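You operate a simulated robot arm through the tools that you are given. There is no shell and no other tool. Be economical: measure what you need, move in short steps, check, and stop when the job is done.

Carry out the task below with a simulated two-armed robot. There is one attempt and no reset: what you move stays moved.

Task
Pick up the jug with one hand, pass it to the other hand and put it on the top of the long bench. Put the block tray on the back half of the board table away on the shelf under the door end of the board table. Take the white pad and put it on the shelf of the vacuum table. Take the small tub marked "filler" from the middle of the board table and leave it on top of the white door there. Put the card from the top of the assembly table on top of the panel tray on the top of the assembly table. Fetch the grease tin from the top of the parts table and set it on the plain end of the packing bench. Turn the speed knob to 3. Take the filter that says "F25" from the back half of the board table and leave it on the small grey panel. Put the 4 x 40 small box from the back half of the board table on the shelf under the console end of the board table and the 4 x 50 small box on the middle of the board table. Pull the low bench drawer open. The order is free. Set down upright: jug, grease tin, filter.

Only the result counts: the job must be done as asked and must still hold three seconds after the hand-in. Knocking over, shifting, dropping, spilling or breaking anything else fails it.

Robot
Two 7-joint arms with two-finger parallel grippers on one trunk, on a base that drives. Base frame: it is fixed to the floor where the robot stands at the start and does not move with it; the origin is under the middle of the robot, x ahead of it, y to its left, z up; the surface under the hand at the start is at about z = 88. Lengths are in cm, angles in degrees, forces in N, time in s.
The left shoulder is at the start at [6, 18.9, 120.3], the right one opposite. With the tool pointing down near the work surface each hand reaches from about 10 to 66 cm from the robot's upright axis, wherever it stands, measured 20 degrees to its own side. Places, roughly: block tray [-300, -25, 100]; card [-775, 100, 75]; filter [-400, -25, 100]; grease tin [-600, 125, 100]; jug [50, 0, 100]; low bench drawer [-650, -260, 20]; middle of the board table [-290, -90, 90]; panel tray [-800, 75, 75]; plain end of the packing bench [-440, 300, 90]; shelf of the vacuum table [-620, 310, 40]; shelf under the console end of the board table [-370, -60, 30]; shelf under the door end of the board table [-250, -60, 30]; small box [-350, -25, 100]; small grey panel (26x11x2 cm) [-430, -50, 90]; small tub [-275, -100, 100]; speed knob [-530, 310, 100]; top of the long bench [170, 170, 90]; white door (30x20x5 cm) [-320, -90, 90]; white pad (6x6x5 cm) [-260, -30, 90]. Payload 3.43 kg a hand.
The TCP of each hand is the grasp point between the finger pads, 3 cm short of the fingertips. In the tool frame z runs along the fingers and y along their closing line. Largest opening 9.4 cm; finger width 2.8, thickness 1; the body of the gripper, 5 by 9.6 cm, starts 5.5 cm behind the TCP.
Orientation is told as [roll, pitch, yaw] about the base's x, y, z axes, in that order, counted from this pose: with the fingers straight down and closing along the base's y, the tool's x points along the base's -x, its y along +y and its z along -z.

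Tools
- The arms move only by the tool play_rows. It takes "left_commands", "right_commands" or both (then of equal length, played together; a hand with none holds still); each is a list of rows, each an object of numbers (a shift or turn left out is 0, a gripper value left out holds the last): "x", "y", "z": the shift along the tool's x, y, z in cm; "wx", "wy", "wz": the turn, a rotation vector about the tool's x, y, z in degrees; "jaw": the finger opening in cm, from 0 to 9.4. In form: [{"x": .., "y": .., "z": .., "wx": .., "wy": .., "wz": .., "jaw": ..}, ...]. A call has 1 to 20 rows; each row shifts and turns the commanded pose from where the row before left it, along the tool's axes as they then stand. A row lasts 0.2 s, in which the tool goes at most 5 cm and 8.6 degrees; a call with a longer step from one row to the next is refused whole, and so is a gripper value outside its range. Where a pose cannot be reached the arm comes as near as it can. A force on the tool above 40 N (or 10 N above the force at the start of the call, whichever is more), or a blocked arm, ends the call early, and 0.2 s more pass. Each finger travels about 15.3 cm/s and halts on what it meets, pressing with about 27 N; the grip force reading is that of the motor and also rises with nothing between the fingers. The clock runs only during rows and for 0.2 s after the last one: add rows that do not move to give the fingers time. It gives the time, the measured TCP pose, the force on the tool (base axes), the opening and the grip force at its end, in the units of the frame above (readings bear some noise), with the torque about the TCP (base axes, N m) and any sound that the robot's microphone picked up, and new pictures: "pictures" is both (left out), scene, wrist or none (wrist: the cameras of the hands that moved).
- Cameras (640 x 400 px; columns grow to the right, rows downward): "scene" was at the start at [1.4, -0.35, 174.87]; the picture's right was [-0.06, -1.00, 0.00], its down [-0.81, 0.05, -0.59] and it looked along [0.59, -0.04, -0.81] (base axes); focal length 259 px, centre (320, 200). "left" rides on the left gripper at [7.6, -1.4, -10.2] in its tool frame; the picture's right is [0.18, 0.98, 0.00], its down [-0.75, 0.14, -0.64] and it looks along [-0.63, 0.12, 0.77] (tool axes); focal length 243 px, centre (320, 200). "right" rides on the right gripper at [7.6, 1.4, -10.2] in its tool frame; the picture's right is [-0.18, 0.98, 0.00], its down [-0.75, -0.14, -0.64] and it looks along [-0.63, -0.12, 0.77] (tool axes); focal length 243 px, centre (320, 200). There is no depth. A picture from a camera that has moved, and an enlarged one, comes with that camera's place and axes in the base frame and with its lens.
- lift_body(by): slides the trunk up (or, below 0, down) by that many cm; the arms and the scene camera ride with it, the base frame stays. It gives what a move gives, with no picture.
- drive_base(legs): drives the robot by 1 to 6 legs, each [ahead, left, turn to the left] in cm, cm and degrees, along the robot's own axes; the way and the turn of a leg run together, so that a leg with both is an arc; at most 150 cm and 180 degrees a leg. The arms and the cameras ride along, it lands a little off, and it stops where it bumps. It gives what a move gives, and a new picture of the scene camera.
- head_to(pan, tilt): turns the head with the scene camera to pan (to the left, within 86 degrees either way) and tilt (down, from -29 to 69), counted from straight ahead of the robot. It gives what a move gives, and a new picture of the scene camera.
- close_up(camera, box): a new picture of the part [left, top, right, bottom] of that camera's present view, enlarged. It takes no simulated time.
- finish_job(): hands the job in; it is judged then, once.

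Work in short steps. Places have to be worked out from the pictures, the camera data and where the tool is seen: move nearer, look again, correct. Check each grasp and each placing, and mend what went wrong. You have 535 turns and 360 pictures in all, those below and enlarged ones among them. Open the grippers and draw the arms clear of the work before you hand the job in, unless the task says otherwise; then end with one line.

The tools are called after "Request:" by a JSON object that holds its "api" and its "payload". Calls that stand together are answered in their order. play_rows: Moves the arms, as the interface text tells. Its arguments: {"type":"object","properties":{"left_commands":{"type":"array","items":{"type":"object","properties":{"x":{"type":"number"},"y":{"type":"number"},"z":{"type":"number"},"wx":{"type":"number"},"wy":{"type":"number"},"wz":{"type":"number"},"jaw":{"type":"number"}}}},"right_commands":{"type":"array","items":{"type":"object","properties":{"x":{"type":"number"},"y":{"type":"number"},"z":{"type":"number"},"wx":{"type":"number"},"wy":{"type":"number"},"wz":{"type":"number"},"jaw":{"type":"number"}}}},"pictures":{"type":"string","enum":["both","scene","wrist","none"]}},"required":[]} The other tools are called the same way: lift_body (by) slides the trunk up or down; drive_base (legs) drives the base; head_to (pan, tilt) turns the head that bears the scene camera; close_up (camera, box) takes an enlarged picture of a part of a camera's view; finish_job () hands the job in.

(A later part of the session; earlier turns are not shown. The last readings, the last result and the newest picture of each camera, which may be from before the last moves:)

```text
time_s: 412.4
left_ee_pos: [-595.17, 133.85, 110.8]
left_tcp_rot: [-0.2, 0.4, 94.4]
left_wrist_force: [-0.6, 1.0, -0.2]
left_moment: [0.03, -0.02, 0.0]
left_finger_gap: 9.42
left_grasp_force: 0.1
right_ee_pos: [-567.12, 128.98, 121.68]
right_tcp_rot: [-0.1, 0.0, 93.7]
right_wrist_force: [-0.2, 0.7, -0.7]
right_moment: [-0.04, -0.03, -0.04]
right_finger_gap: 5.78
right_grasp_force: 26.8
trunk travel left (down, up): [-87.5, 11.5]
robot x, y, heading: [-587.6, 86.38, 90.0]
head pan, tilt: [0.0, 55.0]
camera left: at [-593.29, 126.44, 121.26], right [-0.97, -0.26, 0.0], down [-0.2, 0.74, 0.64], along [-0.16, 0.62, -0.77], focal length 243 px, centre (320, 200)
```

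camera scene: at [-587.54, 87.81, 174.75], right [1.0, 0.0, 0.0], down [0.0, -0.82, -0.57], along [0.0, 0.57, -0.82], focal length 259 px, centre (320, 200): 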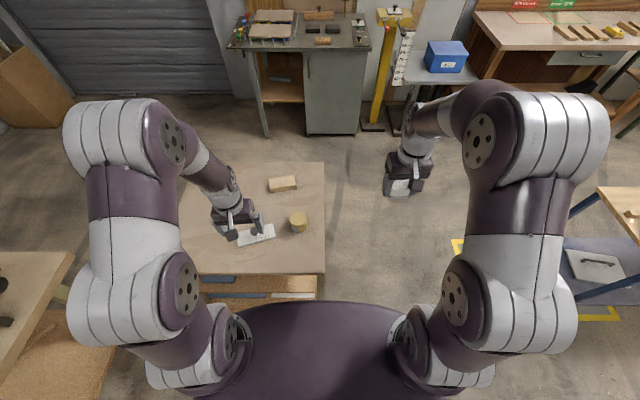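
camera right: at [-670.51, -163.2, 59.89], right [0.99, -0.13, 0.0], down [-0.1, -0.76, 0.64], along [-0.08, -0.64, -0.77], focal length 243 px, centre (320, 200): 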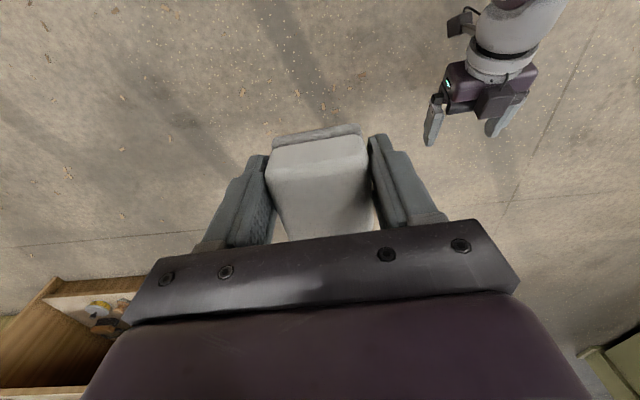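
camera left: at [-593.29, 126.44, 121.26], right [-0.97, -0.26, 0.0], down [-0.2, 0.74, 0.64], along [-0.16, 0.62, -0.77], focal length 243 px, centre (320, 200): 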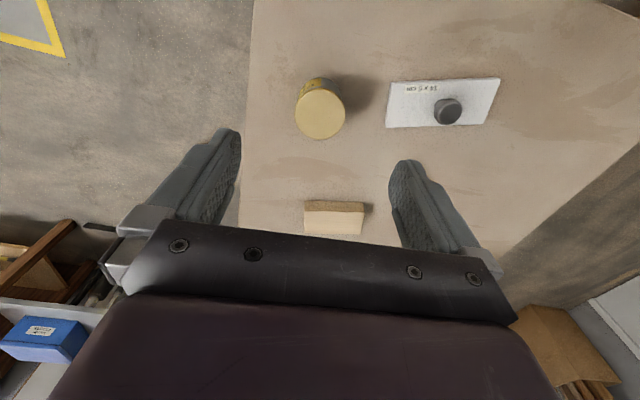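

I descend 5 cm and re-measure to fix the height.

Request:
{"api": "play_rows", "payload": {"left_commands": [{"x": -1.5, "z": 3}, {"z": 2}, {}], "pictures": "wrist"}}

```text
time_s: 413.2
left_ee_pos: [-595.14, 135.44, 105.94]
left_tcp_rot: [-0.2, 0.3, 94.4]
left_wrist_force: [-0.2, 0.1, 0.3]
left_moment: [0.04, 0.0, -0.01]
left_finger_gap: 9.4
left_grasp_force: 0.1
right_ee_pos: [-567.05, 129.01, 121.68]
right_tcp_rot: [-0.1, 0.0, 93.7]
right_wrist_force: [-0.3, -0.3, -0.9]
right_moment: [-0.01, -0.01, 0.0]
right_finger_gap: 5.81
right_grasp_force: 26.8
trunk travel left (down, up): [-87.5, 11.5]
robot x, y, heading: [-588.02, 86.09, 90.1]
head pan, tilt: [0.0, 55.0]
camera left: at [-593.39, 127.96, 116.34], right [-0.97, -0.26, 0.0], down [-0.2, 0.74, 0.64], along [-0.16, 0.62, -0.77], focal length 243 px, centre (320, 200)
```

left: 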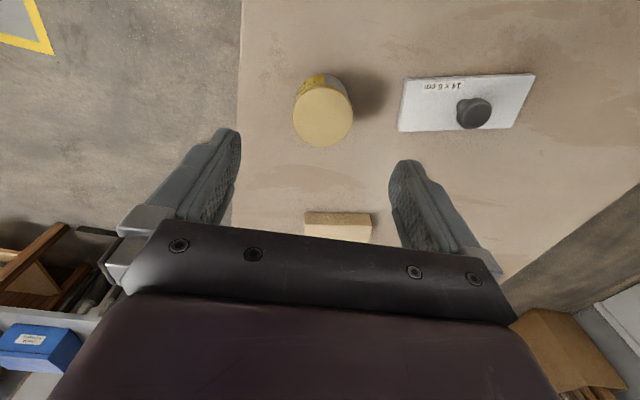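

The lid is at (-595.8, 136.3, 93.5), about 5.6 cm across. I centre, go down and grip.

Request:
{"api": "play_rows", "payload": {"left_commands": [{"x": -0.9, "y": 0.5}, {"z": 4}, {"z": 4}, {"z": 4}, {"z": 2}, {}, {"jaw": 3.5}, {"jaw": 3.5}, {"jaw": 3.5}, {}], "pictures": "wrist"}}

```text
time_s: 415.4
left_ee_pos: [-595.67, 136.46, 91.9]
left_tcp_rot: [-0.2, 0.3, 94.4]
left_wrist_force: [0.4, -0.4, 0.4]
left_moment: [0.01, -0.01, 0.02]
left_finger_gap: 6.36
left_grasp_force: 26.7
right_ee_pos: [-566.98, 129.17, 121.63]
right_tcp_rot: [-0.2, 0.1, 93.7]
right_wrist_force: [0.1, -0.3, -1.0]
right_moment: [-0.05, -0.02, 0.02]
right_finger_gap: 5.78
right_grasp_force: 26.9
trunk travel left (down, up): [-87.5, 11.5]
robot x, y, heading: [-587.97, 86.51, 90.1]
head pan, tilt: [0.0, 55.0]
camera left: at [-593.92, 128.9, 102.29], right [-0.97, -0.26, 0.0], down [-0.2, 0.74, 0.64], along [-0.16, 0.62, -0.77], focal length 243 px, centre (320, 200)
```

left: 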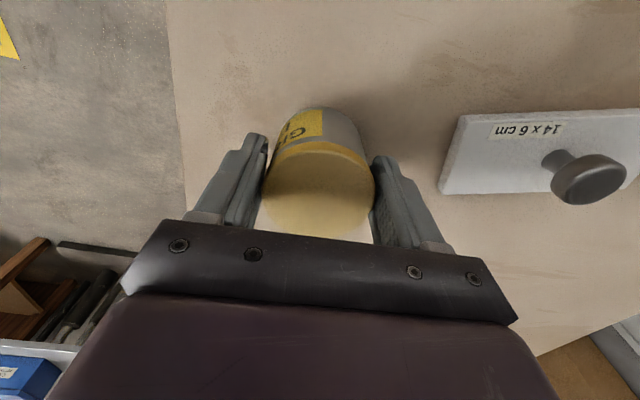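

The tin is gripped. I lift it and drive around the parts table to the vacuum table.

Request:
{"api": "play_rows", "payload": {"left_commands": [{"z": -3}, {"z": -4}, {"z": -4}, {"z": -4}, {"z": -4}, {}], "pictures": "wrist"}}

Request:
{"api": "drive_base", "payload": {"legs": [[0, -47, 0], [115, 0, 0], [0, 60, 0]]}}

Request:
{"api": "head_to", "payload": {"pan": 0, "tilt": 35}}

```text
time_s: 416.8
left_ee_pos: [-595.7, 136.74, 110.83]
left_tcp_rot: [-0.2, 0.5, 94.4]
left_wrist_force: [0.2, -0.2, -1.5]
left_moment: [-0.03, 0.02, -0.04]
left_finger_gap: 6.33
left_grasp_force: 27.0
right_ee_pos: [-567.08, 129.17, 121.69]
right_tcp_rot: [-0.1, 0.0, 93.7]
right_wrist_force: [0.0, 0.5, -1.1]
right_moment: [-0.02, 0.0, 0.02]
right_finger_gap: 5.76
right_grasp_force: 27.1
trunk travel left (down, up): [-87.5, 11.5]
robot x, y, heading: [-587.58, 86.16, 90.3]
head pan, tilt: [0.0, 55.0]
camera left: at [-593.99, 129.16, 121.35], right [-0.97, -0.26, 0.0], down [-0.2, 0.74, 0.64], along [-0.16, 0.62, -0.77], focal length 243 px, centre (320, 200)
```

left: 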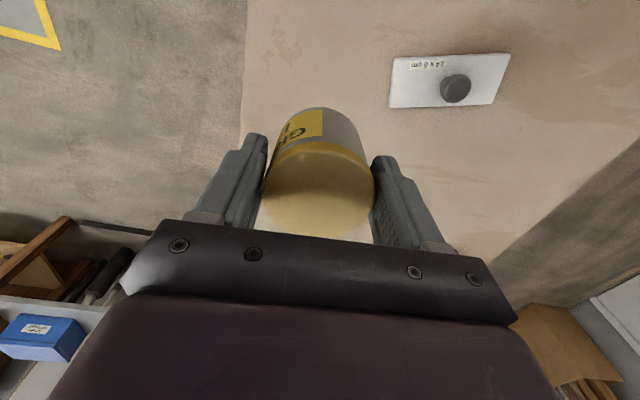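

```text
time_s: 428.1
left_ee_pos: [-606.34, 252.37, 110.93]
left_tcp_rot: [0.0, 0.3, 93.4]
left_wrist_force: [0.0, 0.2, -1.3]
left_moment: [0.0, 0.0, 0.04]
left_finger_gap: 6.34
left_grasp_force: 26.4
right_ee_pos: [-577.79, 244.19, 121.6]
right_tcp_rot: [-0.1, 0.0, 92.7]
right_wrist_force: [0.4, -0.8, -1.2]
right_moment: [0.0, 0.0, 0.03]
right_finger_gap: 5.77
right_grasp_force: 27.4
trunk travel left (down, up): [-87.5, 11.5]
robot x, y, heading: [-599.19, 201.98, 89.2]
head pan, tilt: [0.0, 55.0]
camera scene: at [-598.96, 203.33, 174.74], right [1.0, -0.02, 0.0], down [-0.01, -0.82, -0.57], along [0.01, 0.57, -0.82], focal length 259 px, centre (320, 200)
```

scene: 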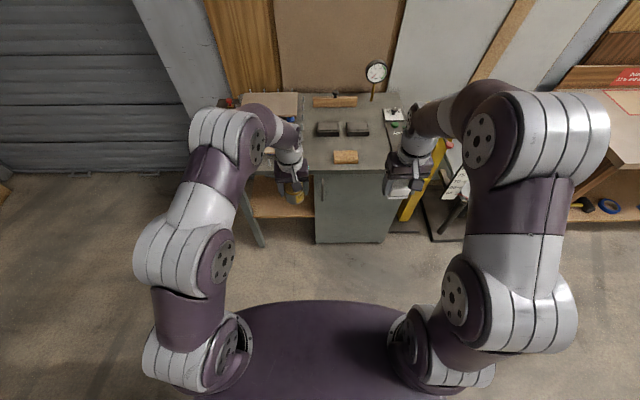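

```text
time_s: 428.9
left_ee_pos: [-606.45, 252.32, 110.86]
left_tcp_rot: [-0.3, 0.3, 93.4]
left_wrist_force: [-1.3, -0.5, -1.4]
left_moment: [0.01, -0.03, 0.02]
left_finger_gap: 6.34
left_grasp_force: 26.5
right_ee_pos: [-577.86, 244.35, 121.74]
right_tcp_rot: [-0.2, 0.1, 92.7]
right_wrist_force: [0.3, -0.4, -0.9]
right_moment: [0.0, -0.02, 0.02]
right_finger_gap: 5.79
right_grasp_force: 27.3
trunk travel left (down, up): [-87.5, 11.5]
robot x, y, heading: [-599.7, 202.09, 89.3]
head pan, tilt: [0.0, 35.0]
camera scene: at [-599.08, 204.93, 177.56], right [1.0, -0.02, 0.0], down [-0.01, -0.57, -0.82], along [0.01, 0.82, -0.57], focal length 259 px, centre (320, 200)
```

scene: 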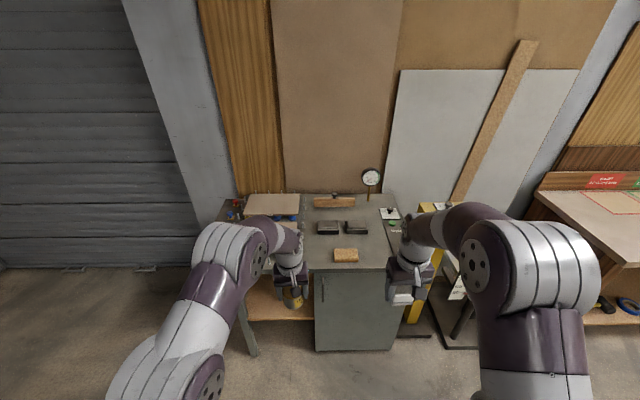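

The shelf compartment is the open left part (x ≈ -645 to -603, front at y ≈ 288). I slide left, lower the trunk and look in.

Request:
{"api": "drive_base", "payload": {"legs": [[-5, 42, 0.5]]}}

Request:
{"api": "lift_body", "payload": {"by": -40}}

Request:
{"api": "lift_body", "payload": {"by": -28}}

Request:
{"api": "head_to", "payload": {"pan": -10, "tilt": 35}}

```text
time_s: 431.5
left_ee_pos: [-649.11, 247.71, 111.0]
left_tcp_rot: [-0.1, 0.2, 94.2]
left_wrist_force: [-0.2, -0.6, -2.0]
left_moment: [0.01, 0.0, 0.0]
left_finger_gap: 6.28
left_grasp_force: 27.4
right_ee_pos: [-620.47, 239.86, 121.66]
right_tcp_rot: [0.0, 0.2, 93.6]
right_wrist_force: [0.4, 0.3, -0.9]
right_moment: [-0.05, 0.02, -0.01]
right_finger_gap: 5.78
right_grasp_force: 27.1
trunk travel left (down, up): [-87.5, 11.5]
robot x, y, heading: [-641.16, 197.38, 90.2]
head pan, tilt: [0.0, 35.0]
camera scene: at [-641.0, 200.34, 177.56], right [1.0, 0.0, 0.0], down [0.0, -0.57, -0.82], along [0.0, 0.82, -0.57], focal length 259 px, centre (320, 200)
```

scene: 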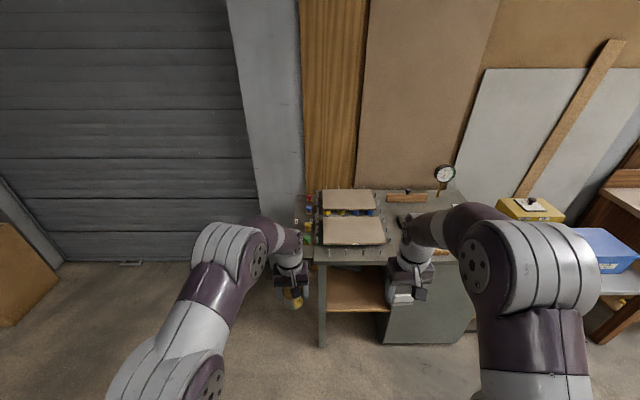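

```text
time_s: 435.3
left_ee_pos: [-649.24, 247.63, 70.94]
left_tcp_rot: [-0.3, 0.3, 94.2]
left_wrist_force: [-0.2, -0.8, -1.8]
left_moment: [-0.02, 0.02, -0.02]
left_finger_gap: 6.32
left_grasp_force: 26.8
right_ee_pos: [-620.58, 239.87, 81.76]
right_tcp_rot: [-0.1, 0.0, 93.5]
right_wrist_force: [0.1, 0.5, -0.8]
right_moment: [-0.06, -0.04, -0.01]
right_finger_gap: 5.79
right_grasp_force: 27.4
trunk travel left (down, up): [-47.5, 51.5]
robot x, y, heading: [-641.52, 197.2, 89.9]
head pan, tilt: [0.0, 35.0]
```

```text
time_s: 438.1
left_ee_pos: [-649.21, 247.59, 42.89]
left_tcp_rot: [-0.2, 0.3, 94.2]
left_wrist_force: [0.9, -0.4, -1.3]
left_moment: [-0.03, -0.01, 0.01]
left_finger_gap: 6.33
left_grasp_force: 27.7
right_ee_pos: [-620.59, 239.88, 53.83]
right_tcp_rot: [-0.1, 0.0, 93.5]
right_wrist_force: [-0.2, -0.3, -0.8]
right_moment: [-0.03, -0.06, -0.03]
right_finger_gap: 5.79
right_grasp_force: 27.2
trunk travel left (down, up): [-19.5, 79.5]
robot x, y, heading: [-641.23, 197.56, 89.9]
head pan, tilt: [0.0, 35.0]
```

```text
time_s: 438.9
left_ee_pos: [-649.14, 247.64, 42.92]
left_tcp_rot: [-0.1, 0.3, 94.3]
left_wrist_force: [0.8, 0.0, -2.7]
left_moment: [-0.01, 0.0, 0.04]
left_finger_gap: 6.3
left_grasp_force: 26.8
right_ee_pos: [-620.56, 239.73, 53.68]
right_tcp_rot: [-0.1, 0.1, 93.5]
right_wrist_force: [-0.4, -0.1, -0.7]
right_moment: [-0.02, 0.02, 0.02]
right_finger_gap: 5.78
right_grasp_force: 27.0
trunk travel left (down, up): [-19.5, 79.5]
robot x, y, heading: [-641.14, 197.18, 90.0]
head pan, tilt: [-10.0, 35.0]
camera scene: at [-639.63, 200.17, 109.57], right [0.98, -0.17, 0.0], down [-0.1, -0.56, -0.82], along [0.14, 0.81, -0.57], focal length 259 px, centre (320, 200)
```

scene: 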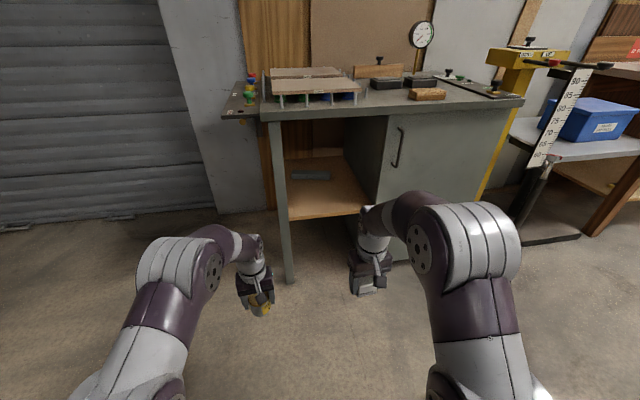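

The shelf front edge is at y ≈ 288, z ≈ 40, spanning x ≈ -636 to -604. I pull the left hand back out of the way and drive in with the right.

Request:
{"api": "play_rows", "payload": {"left_commands": [{"x": 3, "y": 2.5}, {"x": 3, "y": 2.5}, {"x": 3, "y": 2.5}, {"x": 3, "y": 2.5}, {"x": 2, "y": 2}, {}], "right_commands": [{"y": -0.5}, {"y": -0.5}, {}, {}, {}, {}], "pictures": "none"}}

Request:
{"api": "drive_base", "payload": {"legs": [[38, 0, 0]]}}

Request:
{"api": "close_up", "payload": {"camera": "right", "box": [0, 0, 640, 400]}}

```text
time_s: 440.3
left_ee_pos: [-660.22, 232.86, 43.07]
left_tcp_rot: [-0.2, 0.3, 94.2]
left_wrist_force: [0.1, -0.4, -1.4]
left_moment: [0.0, -0.03, -0.02]
left_finger_gap: 6.28
left_grasp_force: 26.5
right_ee_pos: [-619.51, 239.92, 53.69]
right_tcp_rot: [-0.2, 0.1, 93.5]
right_wrist_force: [0.4, -0.1, -0.9]
right_moment: [-0.03, 0.02, -0.03]
right_finger_gap: 5.79
right_grasp_force: 26.6
trunk travel left (down, up): [-19.5, 79.5]
robot x, y, heading: [-640.92, 197.28, 89.9]
head pan, tilt: [-10.0, 35.0]
```

```text
time_s: 442.7
left_ee_pos: [-660.15, 271.08, 43.09]
left_tcp_rot: [-0.3, 0.3, 94.1]
left_wrist_force: [-0.5, 0.0, -1.8]
left_moment: [-0.05, 0.03, 0.01]
left_finger_gap: 6.31
left_grasp_force: 26.7
right_ee_pos: [-619.36, 278.11, 53.62]
right_tcp_rot: [-0.1, 0.1, 93.5]
right_wrist_force: [0.3, -0.3, -0.3]
right_moment: [-0.01, 0.01, 0.03]
right_finger_gap: 5.79
right_grasp_force: 27.4
trunk travel left (down, up): [-19.5, 79.5]
robot x, y, heading: [-641.24, 235.57, 89.8]
head pan, tilt: [-10.0, 35.0]
camera scene: at [-639.54, 238.35, 109.56], right [0.98, -0.18, 0.0], down [-0.1, -0.56, -0.82], along [0.14, 0.81, -0.57], focal length 259 px, centre (320, 200)
```

scene: 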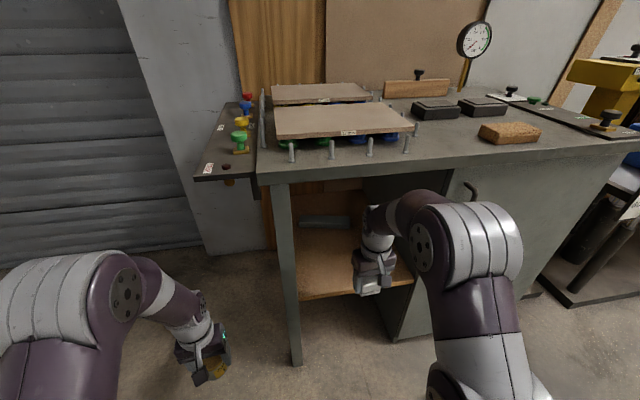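

```text
1.00 times, centred on (320, 200) of right (not enlarged: the box is as wide or as high as the picture)
camera zoom: at [-620.41, 270.49, 63.83], right [-0.99, 0.12, 0.0], down [0.09, 0.76, 0.64], along [0.08, 0.64, -0.77], focal length 243 px, centre (320, 200)
```

zoom: 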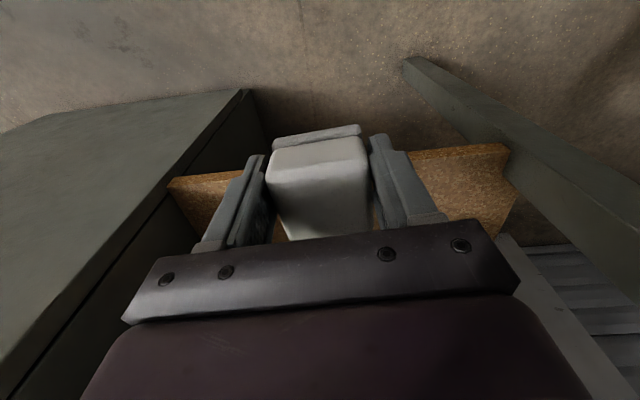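

The shelf edge is at y ≈ 285.4. I lower to just above shelf height and move the pad in 10 cm past the edge.

Request:
{"api": "play_rows", "payload": {"right_commands": [{"z": 3}, {"z": 2.5}, {"x": -4}, {"x": -4}, {"x": -4}, {"x": -4.5}, {}], "pictures": "both"}}

```text
time_s: 444.3
left_ee_pos: [-660.06, 270.98, 43.09]
left_tcp_rot: [-0.2, 0.3, 94.0]
left_wrist_force: [-0.9, 0.4, -1.2]
left_moment: [-0.04, -0.02, 0.01]
left_finger_gap: 6.32
left_grasp_force: 27.1
right_ee_pos: [-620.46, 292.03, 47.38]
right_tcp_rot: [-0.2, 0.1, 93.3]
right_wrist_force: [0.5, 0.2, 0.1]
right_moment: [-0.01, 0.02, -0.01]
right_finger_gap: 5.77
right_grasp_force: 27.0
right hand out of reach, approached as far as the arm can: row 6
trunk travel left (down, up): [-19.5, 79.5]
robot x, y, heading: [-641.38, 235.49, 89.8]
head pan, tilt: [-10.0, 35.0]
camera scene: at [-639.53, 238.36, 109.56], right [0.98, -0.18, 0.0], down [-0.1, -0.56, -0.82], along [0.14, 0.81, -0.57], focal length 259 px, centre (320, 200)
camera right: at [-621.53, 284.34, 57.49], right [-0.99, 0.12, 0.0], down [0.09, 0.76, 0.64], along [0.08, 0.64, -0.77], focal length 243 px, centre (320, 200)
```

scene: 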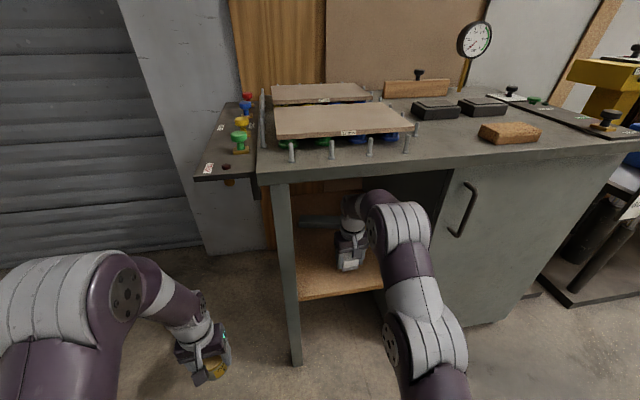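
right: 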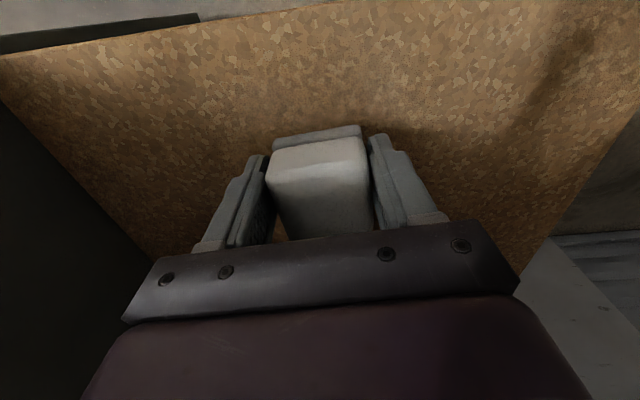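

The pad is over the shelf, about 4 cm behind the edge. I lower until contact.

Request:
{"api": "play_rows", "payload": {"right_commands": [{"z": 1.5}, {"z": 0.8}, {"z": 0.5}, {"z": 0.5}, {"z": 0.4}, {}], "pictures": "none"}}

```text
time_s: 445.2
left_ee_pos: [-660.13, 270.81, 43.2]
left_tcp_rot: [-0.2, 0.2, 94.1]
left_wrist_force: [0.6, 0.0, -1.9]
left_moment: [-0.03, -0.02, -0.01]
left_finger_gap: 6.31
left_grasp_force: 26.4
right_ee_pos: [-620.38, 292.43, 44.96]
right_tcp_rot: [-0.1, -0.6, 93.5]
right_wrist_force: [-3.5, -12.8, 20.8]
right_moment: [-0.7, 0.74, 0.39]
right_finger_gap: 5.76
right_grasp_force: 26.8
trunk travel left (down, up): [-19.5, 79.5]
robot x, y, heading: [-641.04, 235.41, 89.7]
head pan, tilt: [-10.0, 35.0]
stopped in row 4 (right hand): the force on the tool passed its limit at 42 N (the readings are from after the stop); the commanded pose is now the measured one
```

It has made contact. I ease off, release, lift a little and withdraw straight back.

Request:
{"api": "play_rows", "payload": {"right_commands": [{"z": -0.3}, {"jaw": 7.5}, {"jaw": 8}, {"z": -2.5}, {"z": -3}, {"x": 4}, {"x": 4}, {"x": 4}, {"x": 4}, {}], "pictures": "both"}}

```text
time_s: 447.4
left_ee_pos: [-660.08, 271.05, 43.0]
left_tcp_rot: [-0.2, 0.4, 94.1]
left_wrist_force: [0.5, 0.4, -2.7]
left_moment: [-0.03, 0.03, 0.01]
left_finger_gap: 6.32
left_grasp_force: 27.1
right_ee_pos: [-619.34, 274.9, 49.32]
right_tcp_rot: [-0.1, -0.4, 93.4]
right_wrist_force: [-0.4, 0.1, 0.3]
right_moment: [0.0, 0.02, 0.02]
right_finger_gap: 8.0
right_grasp_force: 0.1
right hand out of reach, approached as far as the arm can: row 5
trunk travel left (down, up): [-19.5, 79.5]
robot x, y, heading: [-641.31, 235.32, 89.8]
head pan, tilt: [-10.0, 35.0]
camera scene: at [-639.54, 238.33, 109.57], right [0.98, -0.18, 0.0], down [-0.1, -0.56, -0.82], along [0.14, 0.81, -0.57], focal length 259 px, centre (320, 200)
camera right: at [-620.42, 267.18, 59.36], right [-0.99, 0.13, 0.0], down [0.1, 0.76, 0.65], along [0.08, 0.64, -0.76], focal length 243 px, centre (320, 200)
```

scene: 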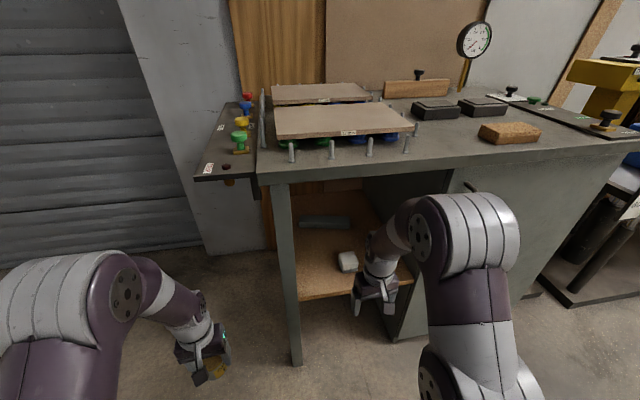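
right: 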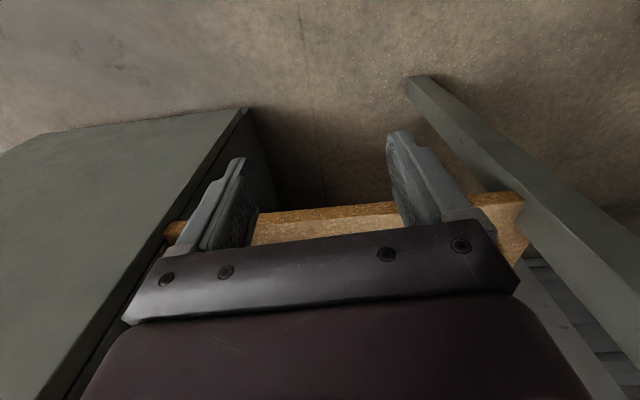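

The pad is on the vacuum-table shelf. I back off, raise the trunk and go to the yellow post near (-525, 305) to look for the speed knob.

Request:
{"api": "drive_base", "payload": {"legs": [[-38, 0, 0]]}}

Request:
{"api": "lift_body", "payload": {"by": 40}}

Request:
{"api": "lift_body", "payload": {"by": 28}}

Request:
{"api": "drive_base", "payload": {"legs": [[0, -108, 0]]}}

Request:
{"api": "head_to", "payload": {"pan": 0, "tilt": 38}}

```text
time_s: 449.8
left_ee_pos: [-660.14, 232.15, 43.11]
left_tcp_rot: [-0.2, 0.3, 93.8]
left_wrist_force: [-0.6, -0.5, -1.8]
left_moment: [-0.04, -0.01, -0.01]
left_finger_gap: 6.32
left_grasp_force: 26.8
right_ee_pos: [-619.39, 235.9, 49.22]
right_tcp_rot: [0.0, -0.4, 93.2]
right_wrist_force: [-0.7, 0.4, -0.2]
right_moment: [0.01, 0.02, -0.03]
right_finger_gap: 7.99
right_grasp_force: 0.1
trunk travel left (down, up): [-19.5, 79.5]
robot x, y, heading: [-641.12, 196.35, 89.4]
head pan, tilt: [-10.0, 35.0]
camera scene: at [-639.76, 199.39, 109.57], right [0.98, -0.18, 0.0], down [-0.1, -0.56, -0.82], along [0.15, 0.81, -0.57], focal length 259 px, centre (320, 200)
```

scene: 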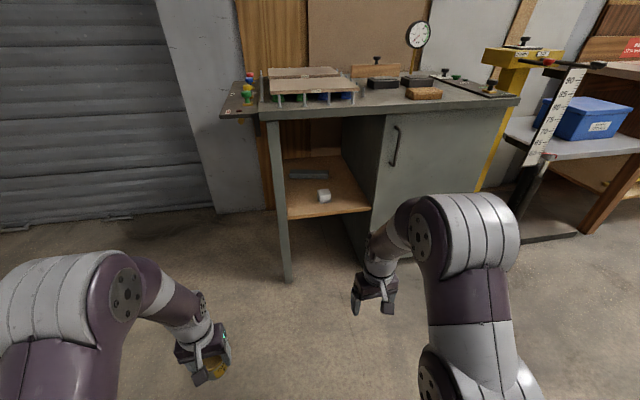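

```text
time_s: 453.6
left_ee_pos: [-660.3, 232.18, 83.07]
left_tcp_rot: [-0.2, 0.4, 93.8]
left_wrist_force: [-0.1, -0.1, -2.0]
left_moment: [0.02, 0.02, -0.01]
left_finger_gap: 6.3
left_grasp_force: 26.9
right_ee_pos: [-619.31, 235.91, 89.14]
right_tcp_rot: [0.0, -0.3, 93.0]
right_wrist_force: [0.8, -0.4, 0.6]
right_moment: [-0.01, 0.0, 0.03]
right_finger_gap: 8.0
right_grasp_force: 0.0
trunk travel left (down, up): [-59.5, 39.5]
robot x, y, heading: [-641.59, 196.8, 89.4]
head pan, tilt: [-10.0, 35.0]
```

```text
time_s: 456.5
left_ee_pos: [-660.16, 232.19, 111.1]
left_tcp_rot: [-0.3, 0.2, 93.9]
left_wrist_force: [-0.4, -0.1, -1.9]
left_moment: [0.0, 0.01, 0.01]
left_finger_gap: 6.3
left_grasp_force: 27.1
right_ee_pos: [-619.45, 235.84, 117.25]
right_tcp_rot: [-0.1, -0.4, 93.1]
right_wrist_force: [0.4, -0.4, -0.2]
right_moment: [0.03, -0.04, -0.01]
right_finger_gap: 7.99
right_grasp_force: 0.1
trunk travel left (down, up): [-87.5, 11.5]
robot x, y, heading: [-641.42, 196.83, 89.5]
head pan, tilt: [-10.0, 35.0]
```

```text
time_s: 462.0
left_ee_pos: [-552.55, 230.85, 111.13]
left_tcp_rot: [-0.3, 0.2, 93.4]
left_wrist_force: [0.0, -0.3, -2.0]
left_moment: [-0.02, 0.01, -0.01]
left_finger_gap: 6.29
left_grasp_force: 26.6
right_ee_pos: [-511.87, 234.22, 117.33]
right_tcp_rot: [-0.1, -0.5, 92.5]
right_wrist_force: [0.2, -0.3, -0.3]
right_moment: [-0.01, 0.01, 0.01]
right_finger_gap: 7.98
right_grasp_force: 0.1
trunk travel left (down, up): [-87.5, 11.5]
robot x, y, heading: [-534.34, 195.44, 88.7]
head pan, tilt: [-10.0, 35.0]
camera scene: at [-532.59, 197.89, 177.57], right [0.98, -0.19, 0.0], down [-0.11, -0.56, -0.82], along [0.16, 0.8, -0.57], focal length 259 px, centre (320, 200)
```

scene: 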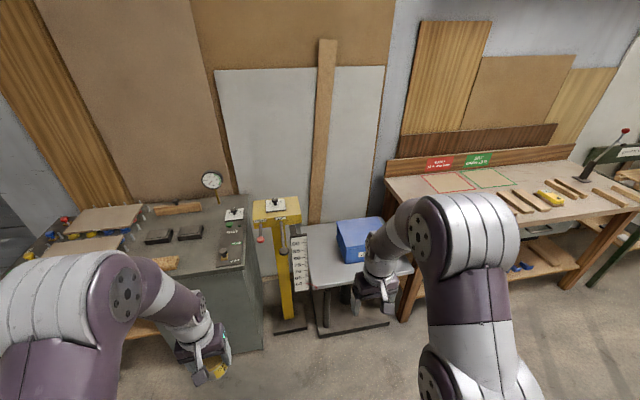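

```text
time_s: 462.7
left_ee_pos: [-552.56, 230.98, 111.09]
left_tcp_rot: [-0.2, 0.3, 93.3]
left_wrist_force: [0.4, -0.2, -2.0]
left_moment: [0.0, 0.02, 0.0]
left_finger_gap: 6.31
left_grasp_force: 27.1
right_ee_pos: [-511.74, 234.33, 117.29]
right_tcp_rot: [-0.1, -0.4, 92.4]
right_wrist_force: [0.5, 0.3, 1.2]
right_moment: [-0.02, -0.01, -0.01]
right_finger_gap: 8.0
right_grasp_force: 0.1
trunk travel left (down, up): [-87.5, 11.5]
robot x, y, heading: [-534.3, 194.74, 88.9]
head pan, tilt: [0.0, 38.0]
camera scene: at [-534.01, 197.88, 177.11], right [1.0, -0.02, 0.0], down [-0.01, -0.62, -0.79], along [0.01, 0.79, -0.62], focal length 259 px, centre (320, 200)
```

scene: 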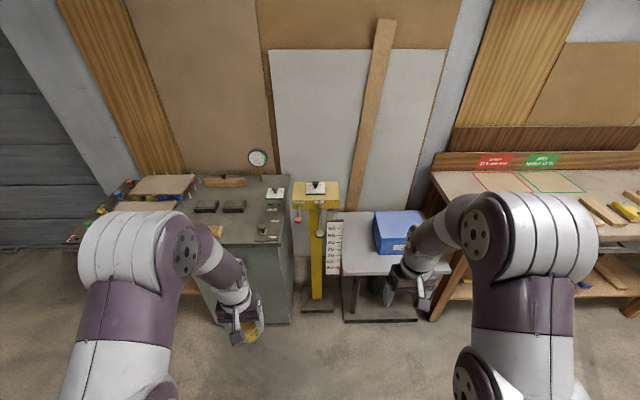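

Request:
{"api": "close_up", "payload": {"camera": "scene", "box": [240, 160, 370, 245]}}

Request:
{"api": "close_up", "payload": {"camera": "scene", "box": [285, 170, 345, 210]}}

```text
4.71 times, centred on (305, 202) of scene
camera zoom: at [-534.01, 197.88, 177.11], right [1.0, -0.02, 0.0], down [-0.01, -0.62, -0.79], along [0.01, 0.79, -0.62], focal length 1220 px, centre (391, 188)
```

zoom: 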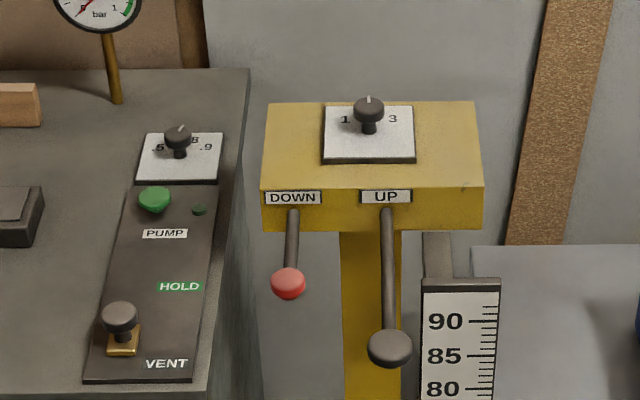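

```text
10.00 times, centred on (315, 190) of scene
camera zoom: at [-534.01, 197.88, 177.11], right [1.0, -0.02, 0.0], down [-0.01, -0.62, -0.79], along [0.01, 0.79, -0.62], focal length 2593 px, centre (370, 300)
```

zoom: 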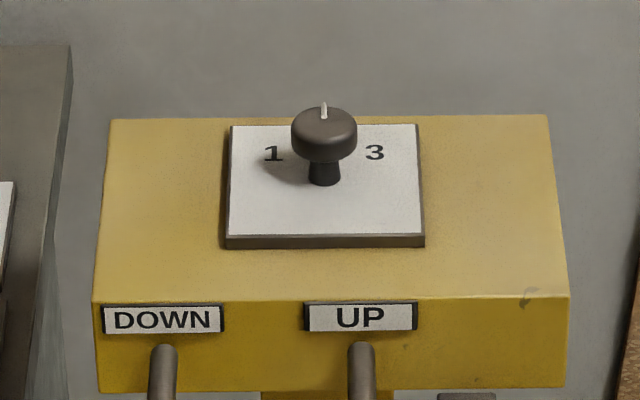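

The speed knob is on top of the yellow head. Its white pointer now faces forward (to 2), and "3" is about 47° clockwise. I move closer and bring the right hand above it.

Request:
{"api": "drive_base", "payload": {"legs": [[46, 16, 1]]}}

Request:
{"api": "play_rows", "payload": {"right_commands": [{"x": -3, "z": -1, "y": 1}, {"x": -4, "y": 1}, {"x": -4, "y": 1}, {}]}}

```text
time_s: 465.6
left_ee_pos: [-568.55, 276.22, 111.12]
left_tcp_rot: [-0.2, 0.3, 94.0]
left_wrist_force: [0.5, 0.9, -2.1]
left_moment: [-0.03, -0.03, -0.01]
left_finger_gap: 6.3
left_grasp_force: 26.7
right_ee_pos: [-527.57, 280.14, 117.23]
right_tcp_rot: [-0.1, -0.5, 93.4]
right_wrist_force: [0.1, 0.7, 0.8]
right_moment: [-0.02, 0.0, -0.02]
right_finger_gap: 7.99
right_grasp_force: 0.1
trunk travel left (down, up): [-87.5, 11.5]
robot x, y, heading: [-549.5, 241.0, 89.7]
head pan, tilt: [0.0, 38.0]
camera scene: at [-549.45, 243.54, 177.11], right [1.0, 0.0, 0.0], down [0.0, -0.62, -0.79], along [0.0, 0.79, -0.62], focal length 259 px, centre (320, 200)
```

scene: 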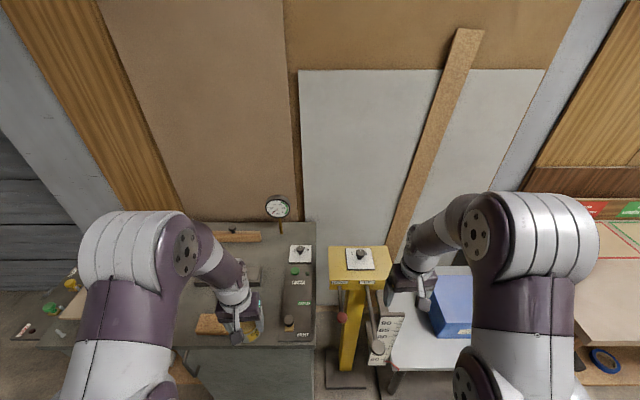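

```text
time_s: 466.6
left_ee_pos: [-568.46, 276.3, 111.18]
left_tcp_rot: [-0.3, 0.3, 94.0]
left_wrist_force: [-0.6, 0.3, -2.0]
left_moment: [0.03, 0.0, 0.01]
left_finger_gap: 6.27
left_grasp_force: 27.4
right_ee_pos: [-531.19, 291.09, 118.58]
right_tcp_rot: [-0.1, -0.4, 93.3]
right_wrist_force: [-1.0, -0.4, 0.1]
right_moment: [0.03, 0.02, 0.01]
right_finger_gap: 7.99
right_grasp_force: 0.0
trunk travel left (down, up): [-87.5, 11.5]
robot x, y, heading: [-549.68, 240.69, 89.8]
head pan, tilt: [0.0, 38.0]
camera scene: at [-549.47, 243.5, 177.11], right [1.0, 0.0, 0.0], down [0.0, -0.62, -0.79], along [0.0, 0.79, -0.62], focal length 259 px, centre (320, 200)
camera right: at [-532.27, 283.17, 128.6], right [-0.99, 0.13, 0.0], down [0.1, 0.76, 0.65], along [0.08, 0.64, -0.76], focal length 243 px, centre (320, 200)
```

scene: 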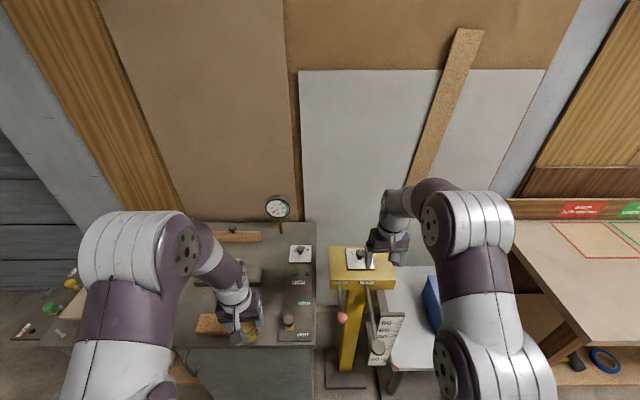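
right: 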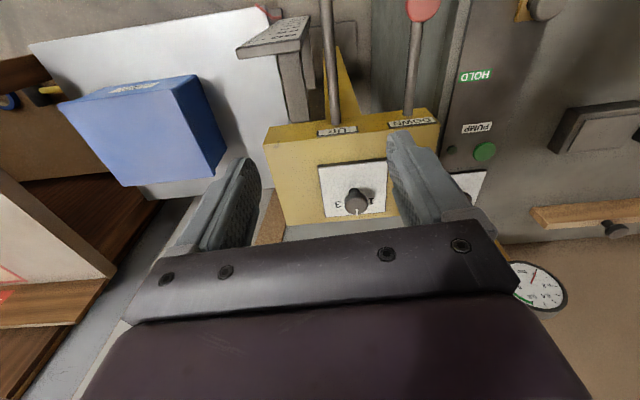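

The knob is at about (-534.3, 302.8). I move above it and check from close by.

Request:
{"api": "play_rows", "payload": {"right_commands": [{"x": -4, "y": 0.8}, {"x": -4, "y": 0.8}, {"x": -3.9, "y": 0.8}, {"z": 2}, {}], "pictures": "wrist"}}

```text
time_s: 467.8
left_ee_pos: [-568.42, 276.38, 111.03]
left_tcp_rot: [-0.1, 0.3, 94.0]
left_wrist_force: [-0.5, 1.0, -1.7]
left_moment: [-0.02, 0.0, 0.01]
left_finger_gap: 6.31
left_grasp_force: 27.1
right_ee_pos: [-533.47, 297.0, 114.12]
right_tcp_rot: [0.0, -0.3, 93.4]
right_wrist_force: [0.8, -0.3, 0.1]
right_moment: [0.02, 0.01, 0.0]
right_finger_gap: 8.01
right_grasp_force: 0.0
right hand out of reach, approached as far as the arm can: row 2, 3
trunk travel left (down, up): [-87.5, 11.5]
robot x, y, heading: [-549.62, 240.76, 89.8]
head pan, tilt: [0.0, 38.0]
camera right: at [-534.53, 289.33, 124.24], right [-0.99, 0.13, 0.0], down [0.1, 0.76, 0.65], along [0.08, 0.64, -0.76], focal length 243 px, centre (320, 200)
```

right: 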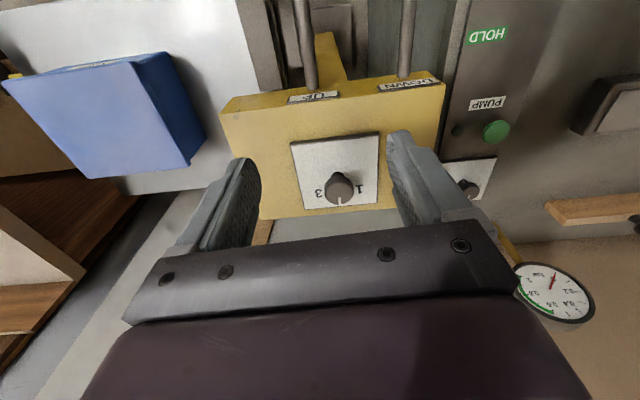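

It's slightly out of reach; I drive 9 cm closer.

Request:
{"api": "drive_base", "payload": {"legs": [[9, 0, 0]]}}

Request:
{"api": "close_up", "payload": {"camera": "right", "box": [200, 40, 520, 240]}}

```text
time_s: 468.9
left_ee_pos: [-568.36, 285.31, 111.17]
left_tcp_rot: [-0.2, 0.3, 93.9]
left_wrist_force: [0.2, 0.7, -2.6]
left_moment: [0.0, 0.02, 0.02]
left_finger_gap: 6.3
left_grasp_force: 27.0
right_ee_pos: [-533.39, 305.95, 114.16]
right_tcp_rot: [-0.2, -0.5, 93.2]
right_wrist_force: [-0.6, -0.5, 0.3]
right_moment: [-0.02, -0.02, -0.01]
right_finger_gap: 8.03
right_grasp_force: 0.0
trunk travel left (down, up): [-87.5, 11.5]
robot x, y, heading: [-549.46, 249.64, 89.3]
head pan, tilt: [0.0, 38.0]
camera scene: at [-549.46, 252.39, 177.12], right [1.0, -0.01, 0.0], down [0.0, -0.61, -0.79], along [0.01, 0.79, -0.61], focal length 259 px, centre (320, 200)
```

scene: 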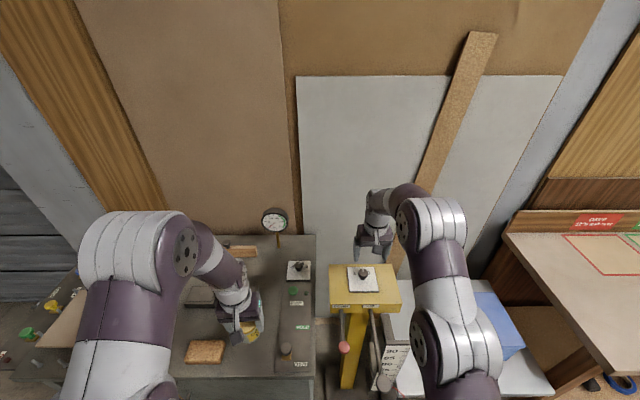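

```text
2.00 times, centred on (360, 140) of right
camera zoom: at [-534.38, 298.09, 124.35], right [-0.99, 0.13, 0.0], down [0.1, 0.75, 0.65], along [0.08, 0.64, -0.76], focal length 485 px, centre (240, 320)
```

zoom: 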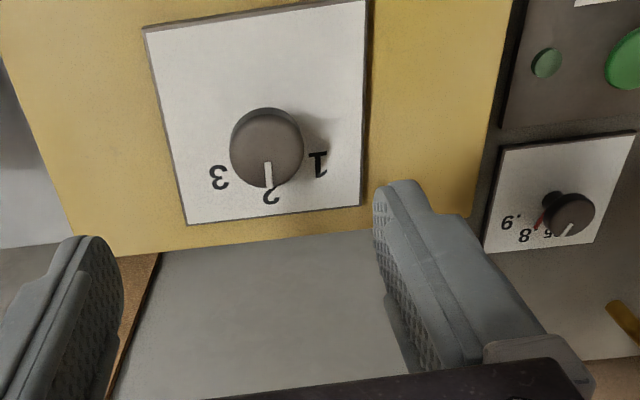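

The dial reads 1-2-3 with the pointer at 2, and the knob axis is at (-534.6, 304.6). I centre, lower the fingers around the cap and close gently.

Request:
{"api": "play_rows", "payload": {"right_commands": [{"x": 1.3, "y": 1.2, "jaw": 6}, {"z": 3}, {"z": 2}, {"z": 1.5}, {}], "pictures": "both"}}

Request:
{"api": "close_up", "payload": {"camera": "scene", "box": [320, 220, 420, 310]}}

```text
time_s: 470.1
left_ee_pos: [-568.38, 285.32, 111.01]
left_tcp_rot: [-0.2, 0.4, 93.9]
left_wrist_force: [0.3, -0.3, -1.8]
left_moment: [-0.01, -0.02, -0.02]
left_finger_gap: 6.28
left_grasp_force: 26.9
right_ee_pos: [-534.49, 304.77, 107.65]
right_tcp_rot: [-0.1, -0.4, 93.2]
right_wrist_force: [0.4, 0.4, -0.4]
right_moment: [0.0, 0.01, 0.04]
right_finger_gap: 6.0
right_grasp_force: 0.1
trunk travel left (down, up): [-87.5, 11.5]
robot x, y, heading: [-549.39, 249.92, 89.4]
head pan, tilt: [0.0, 38.0]
camera scene: at [-549.44, 252.66, 177.11], right [1.0, -0.01, 0.0], down [0.0, -0.62, -0.79], along [0.01, 0.79, -0.62], focal length 259 px, centre (320, 200)
camera right: at [-535.57, 296.92, 117.72], right [-0.99, 0.13, 0.0], down [0.1, 0.76, 0.65], along [0.08, 0.64, -0.76], focal length 243 px, centre (320, 200)
```

scene: 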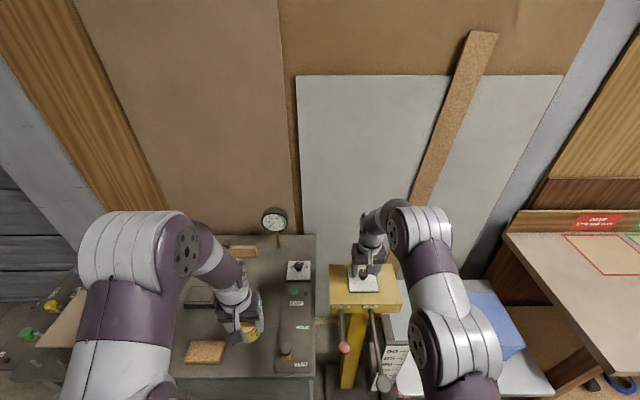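
right: 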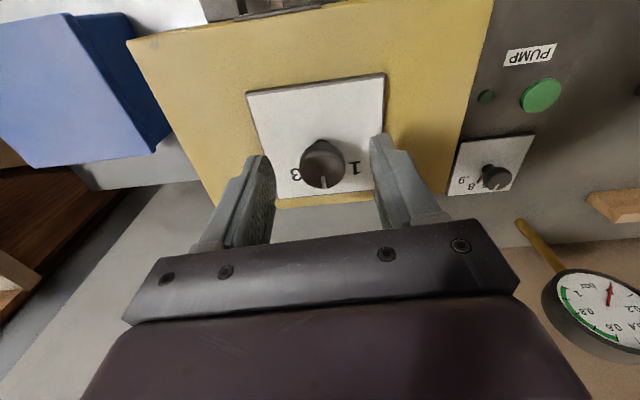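

```text
4.44 times, centred on (370, 265) of scene
camera zoom: at [-549.44, 252.66, 177.11], right [1.0, -0.01, 0.0], down [0.0, -0.62, -0.79], along [0.01, 0.79, -0.62], focal length 1152 px, centre (98, -89)
```

zoom: 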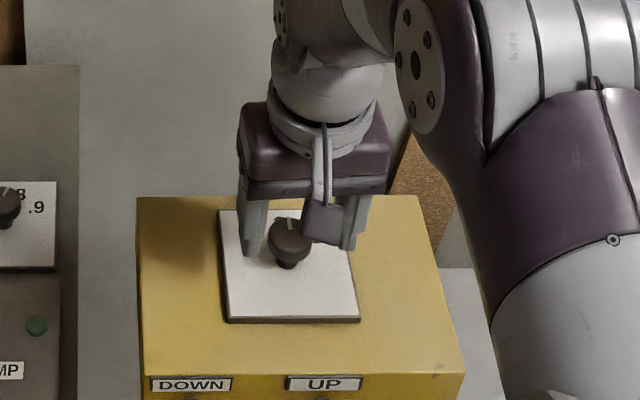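

The fingers flank the cap. I shift 0.5 cm back, lower slightly and close.

Request:
{"api": "play_rows", "payload": {"right_commands": [{"x": 0.5, "z": 0.4}, {"jaw": 1}, {"jaw": 1}, {"jaw": 1}, {}], "pictures": "wrist"}}

```text
time_s: 471.3
left_ee_pos: [-568.39, 285.5, 111.12]
left_tcp_rot: [-0.2, 0.4, 93.9]
left_wrist_force: [-0.1, -0.2, -1.4]
left_moment: [-0.04, -0.03, 0.02]
left_finger_gap: 6.32
left_grasp_force: 26.7
right_ee_pos: [-534.48, 304.16, 107.33]
right_tcp_rot: [-0.2, -0.3, 93.3]
right_wrist_force: [0.4, -0.2, -0.1]
right_moment: [0.01, -0.05, 0.03]
right_finger_gap: 1.02
right_grasp_force: 0.1
trunk travel left (down, up): [-87.5, 11.5]
robot x, y, heading: [-549.55, 249.9, 89.5]
head pan, tilt: [0.0, 38.0]
camera right: at [-535.59, 296.43, 117.35], right [-0.99, 0.13, 0.0], down [0.1, 0.76, 0.65], along [0.08, 0.64, -0.76], focal length 243 px, centre (320, 200)
```

right: 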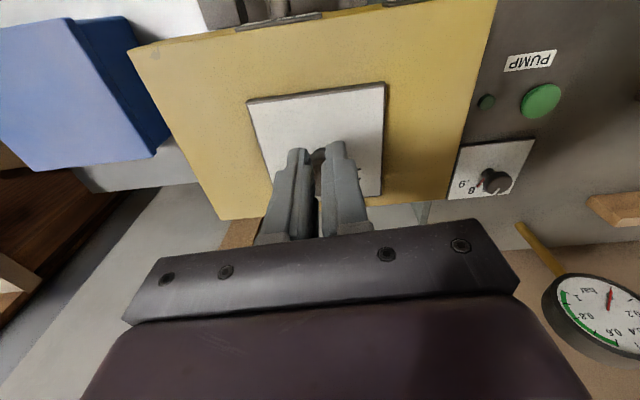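

The fingers closed above the cap. Comparing two wrist views, the cap top is really at z ≈ 102.3, y ≈ 306.2. I open, shift forward 2 cm and go lower.

Request:
{"api": "play_rows", "payload": {"right_commands": [{"jaw": 6}, {"jaw": 6}, {"x": -2}, {"z": 2}, {}], "pictures": "wrist"}}

```text
time_s: 472.5
left_ee_pos: [-568.32, 285.38, 111.11]
left_tcp_rot: [-0.1, 0.4, 93.9]
left_wrist_force: [0.7, 0.2, -1.3]
left_moment: [0.02, 0.02, 0.0]
left_finger_gap: 6.27
left_grasp_force: 27.0
right_ee_pos: [-534.5, 306.24, 105.26]
right_tcp_rot: [-0.1, -0.4, 93.2]
right_wrist_force: [0.4, 0.7, -0.7]
right_moment: [0.03, -0.03, -0.01]
right_finger_gap: 6.0
right_grasp_force: 0.1
trunk travel left (down, up): [-87.5, 11.5]
robot x, y, heading: [-549.66, 250.05, 89.6]
head pan, tilt: [0.0, 38.0]
camera right: at [-535.56, 298.5, 115.38], right [-0.99, 0.13, 0.0], down [0.1, 0.76, 0.65], along [0.08, 0.64, -0.76], focal length 243 px, centre (320, 200)
```

right: 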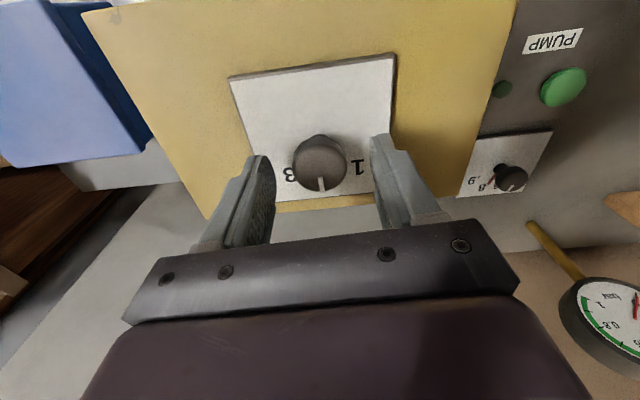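

The knob is centred now. I lower 2.2 cm more and close.

Request:
{"api": "play_rows", "payload": {"right_commands": [{"z": 1.2}, {"z": 1}, {}, {"jaw": 1}, {"jaw": 1}, {"jaw": 1}, {}], "pictures": "wrist"}}

```text
time_s: 474.1
left_ee_pos: [-568.23, 285.41, 111.06]
left_tcp_rot: [-0.1, 0.3, 93.9]
left_wrist_force: [0.2, -0.7, -2.2]
left_moment: [0.0, 0.0, 0.01]
left_finger_gap: 6.28
left_grasp_force: 27.5
right_ee_pos: [-534.3, 306.24, 103.06]
right_tcp_rot: [0.0, -0.4, 93.2]
right_wrist_force: [4.7, -0.7, 0.2]
right_moment: [0.03, -0.12, -0.01]
right_finger_gap: 3.35
right_grasp_force: 45.0
trunk travel left (down, up): [-87.5, 11.5]
robot x, y, heading: [-549.64, 249.83, 89.6]
head pan, tilt: [0.0, 38.0]
camera right: at [-535.47, 298.53, 113.09], right [-0.99, 0.13, 0.0], down [0.1, 0.76, 0.65], along [0.08, 0.64, -0.76], focal length 243 px, centre (320, 200)
```

right: 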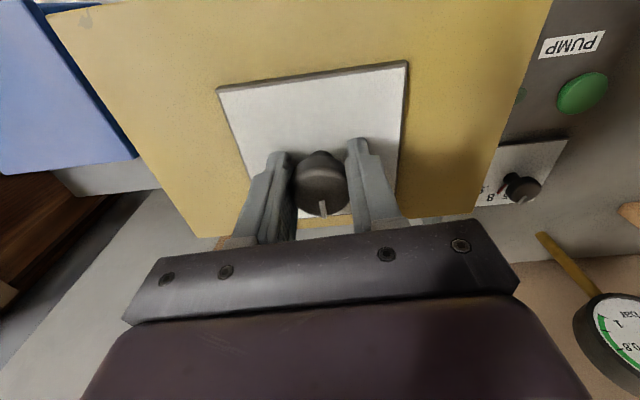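

The knob is gripped (3.35 cm). I turn it 40° clockwise.

Request:
{"api": "play_rows", "payload": {"right_commands": [{"wz": 5}, {"wz": 7}, {"wz": 7}, {"wz": 7}, {"wz": 7}, {"wz": 7}, {}, {}], "pictures": "wrist"}}

```text
time_s: 475.9
left_ee_pos: [-568.51, 285.51, 110.96]
left_tcp_rot: [-0.2, 0.4, 93.9]
left_wrist_force: [0.1, 0.2, -2.1]
left_moment: [-0.05, -0.03, -0.01]
left_finger_gap: 6.31
left_grasp_force: 26.5
right_ee_pos: [-534.61, 306.31, 102.98]
right_tcp_rot: [0.1, -0.3, 53.1]
right_wrist_force: [-10.0, 1.0, -8.8]
right_moment: [-0.08, 0.4, 0.0]
right_finger_gap: 3.34
right_grasp_force: 45.1
trunk travel left (down, up): [-87.5, 11.5]
robot x, y, heading: [-549.22, 249.77, 89.7]
head pan, tilt: [0.0, 38.0]
camera right: at [-540.39, 301.05, 113.1], right [-0.68, 0.74, 0.0], down [0.56, 0.51, 0.65], along [0.47, 0.44, -0.76], focal length 243 px, centre (320, 200)
```

right: 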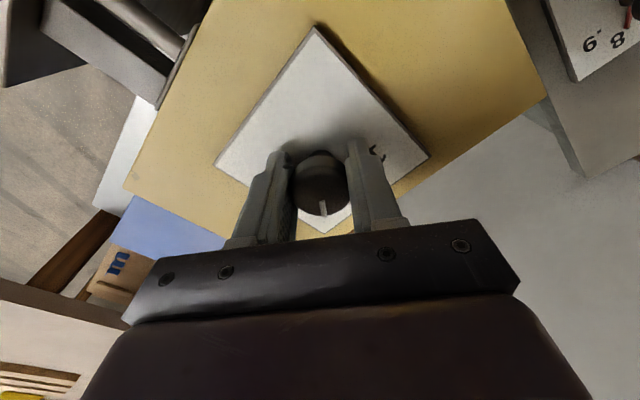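

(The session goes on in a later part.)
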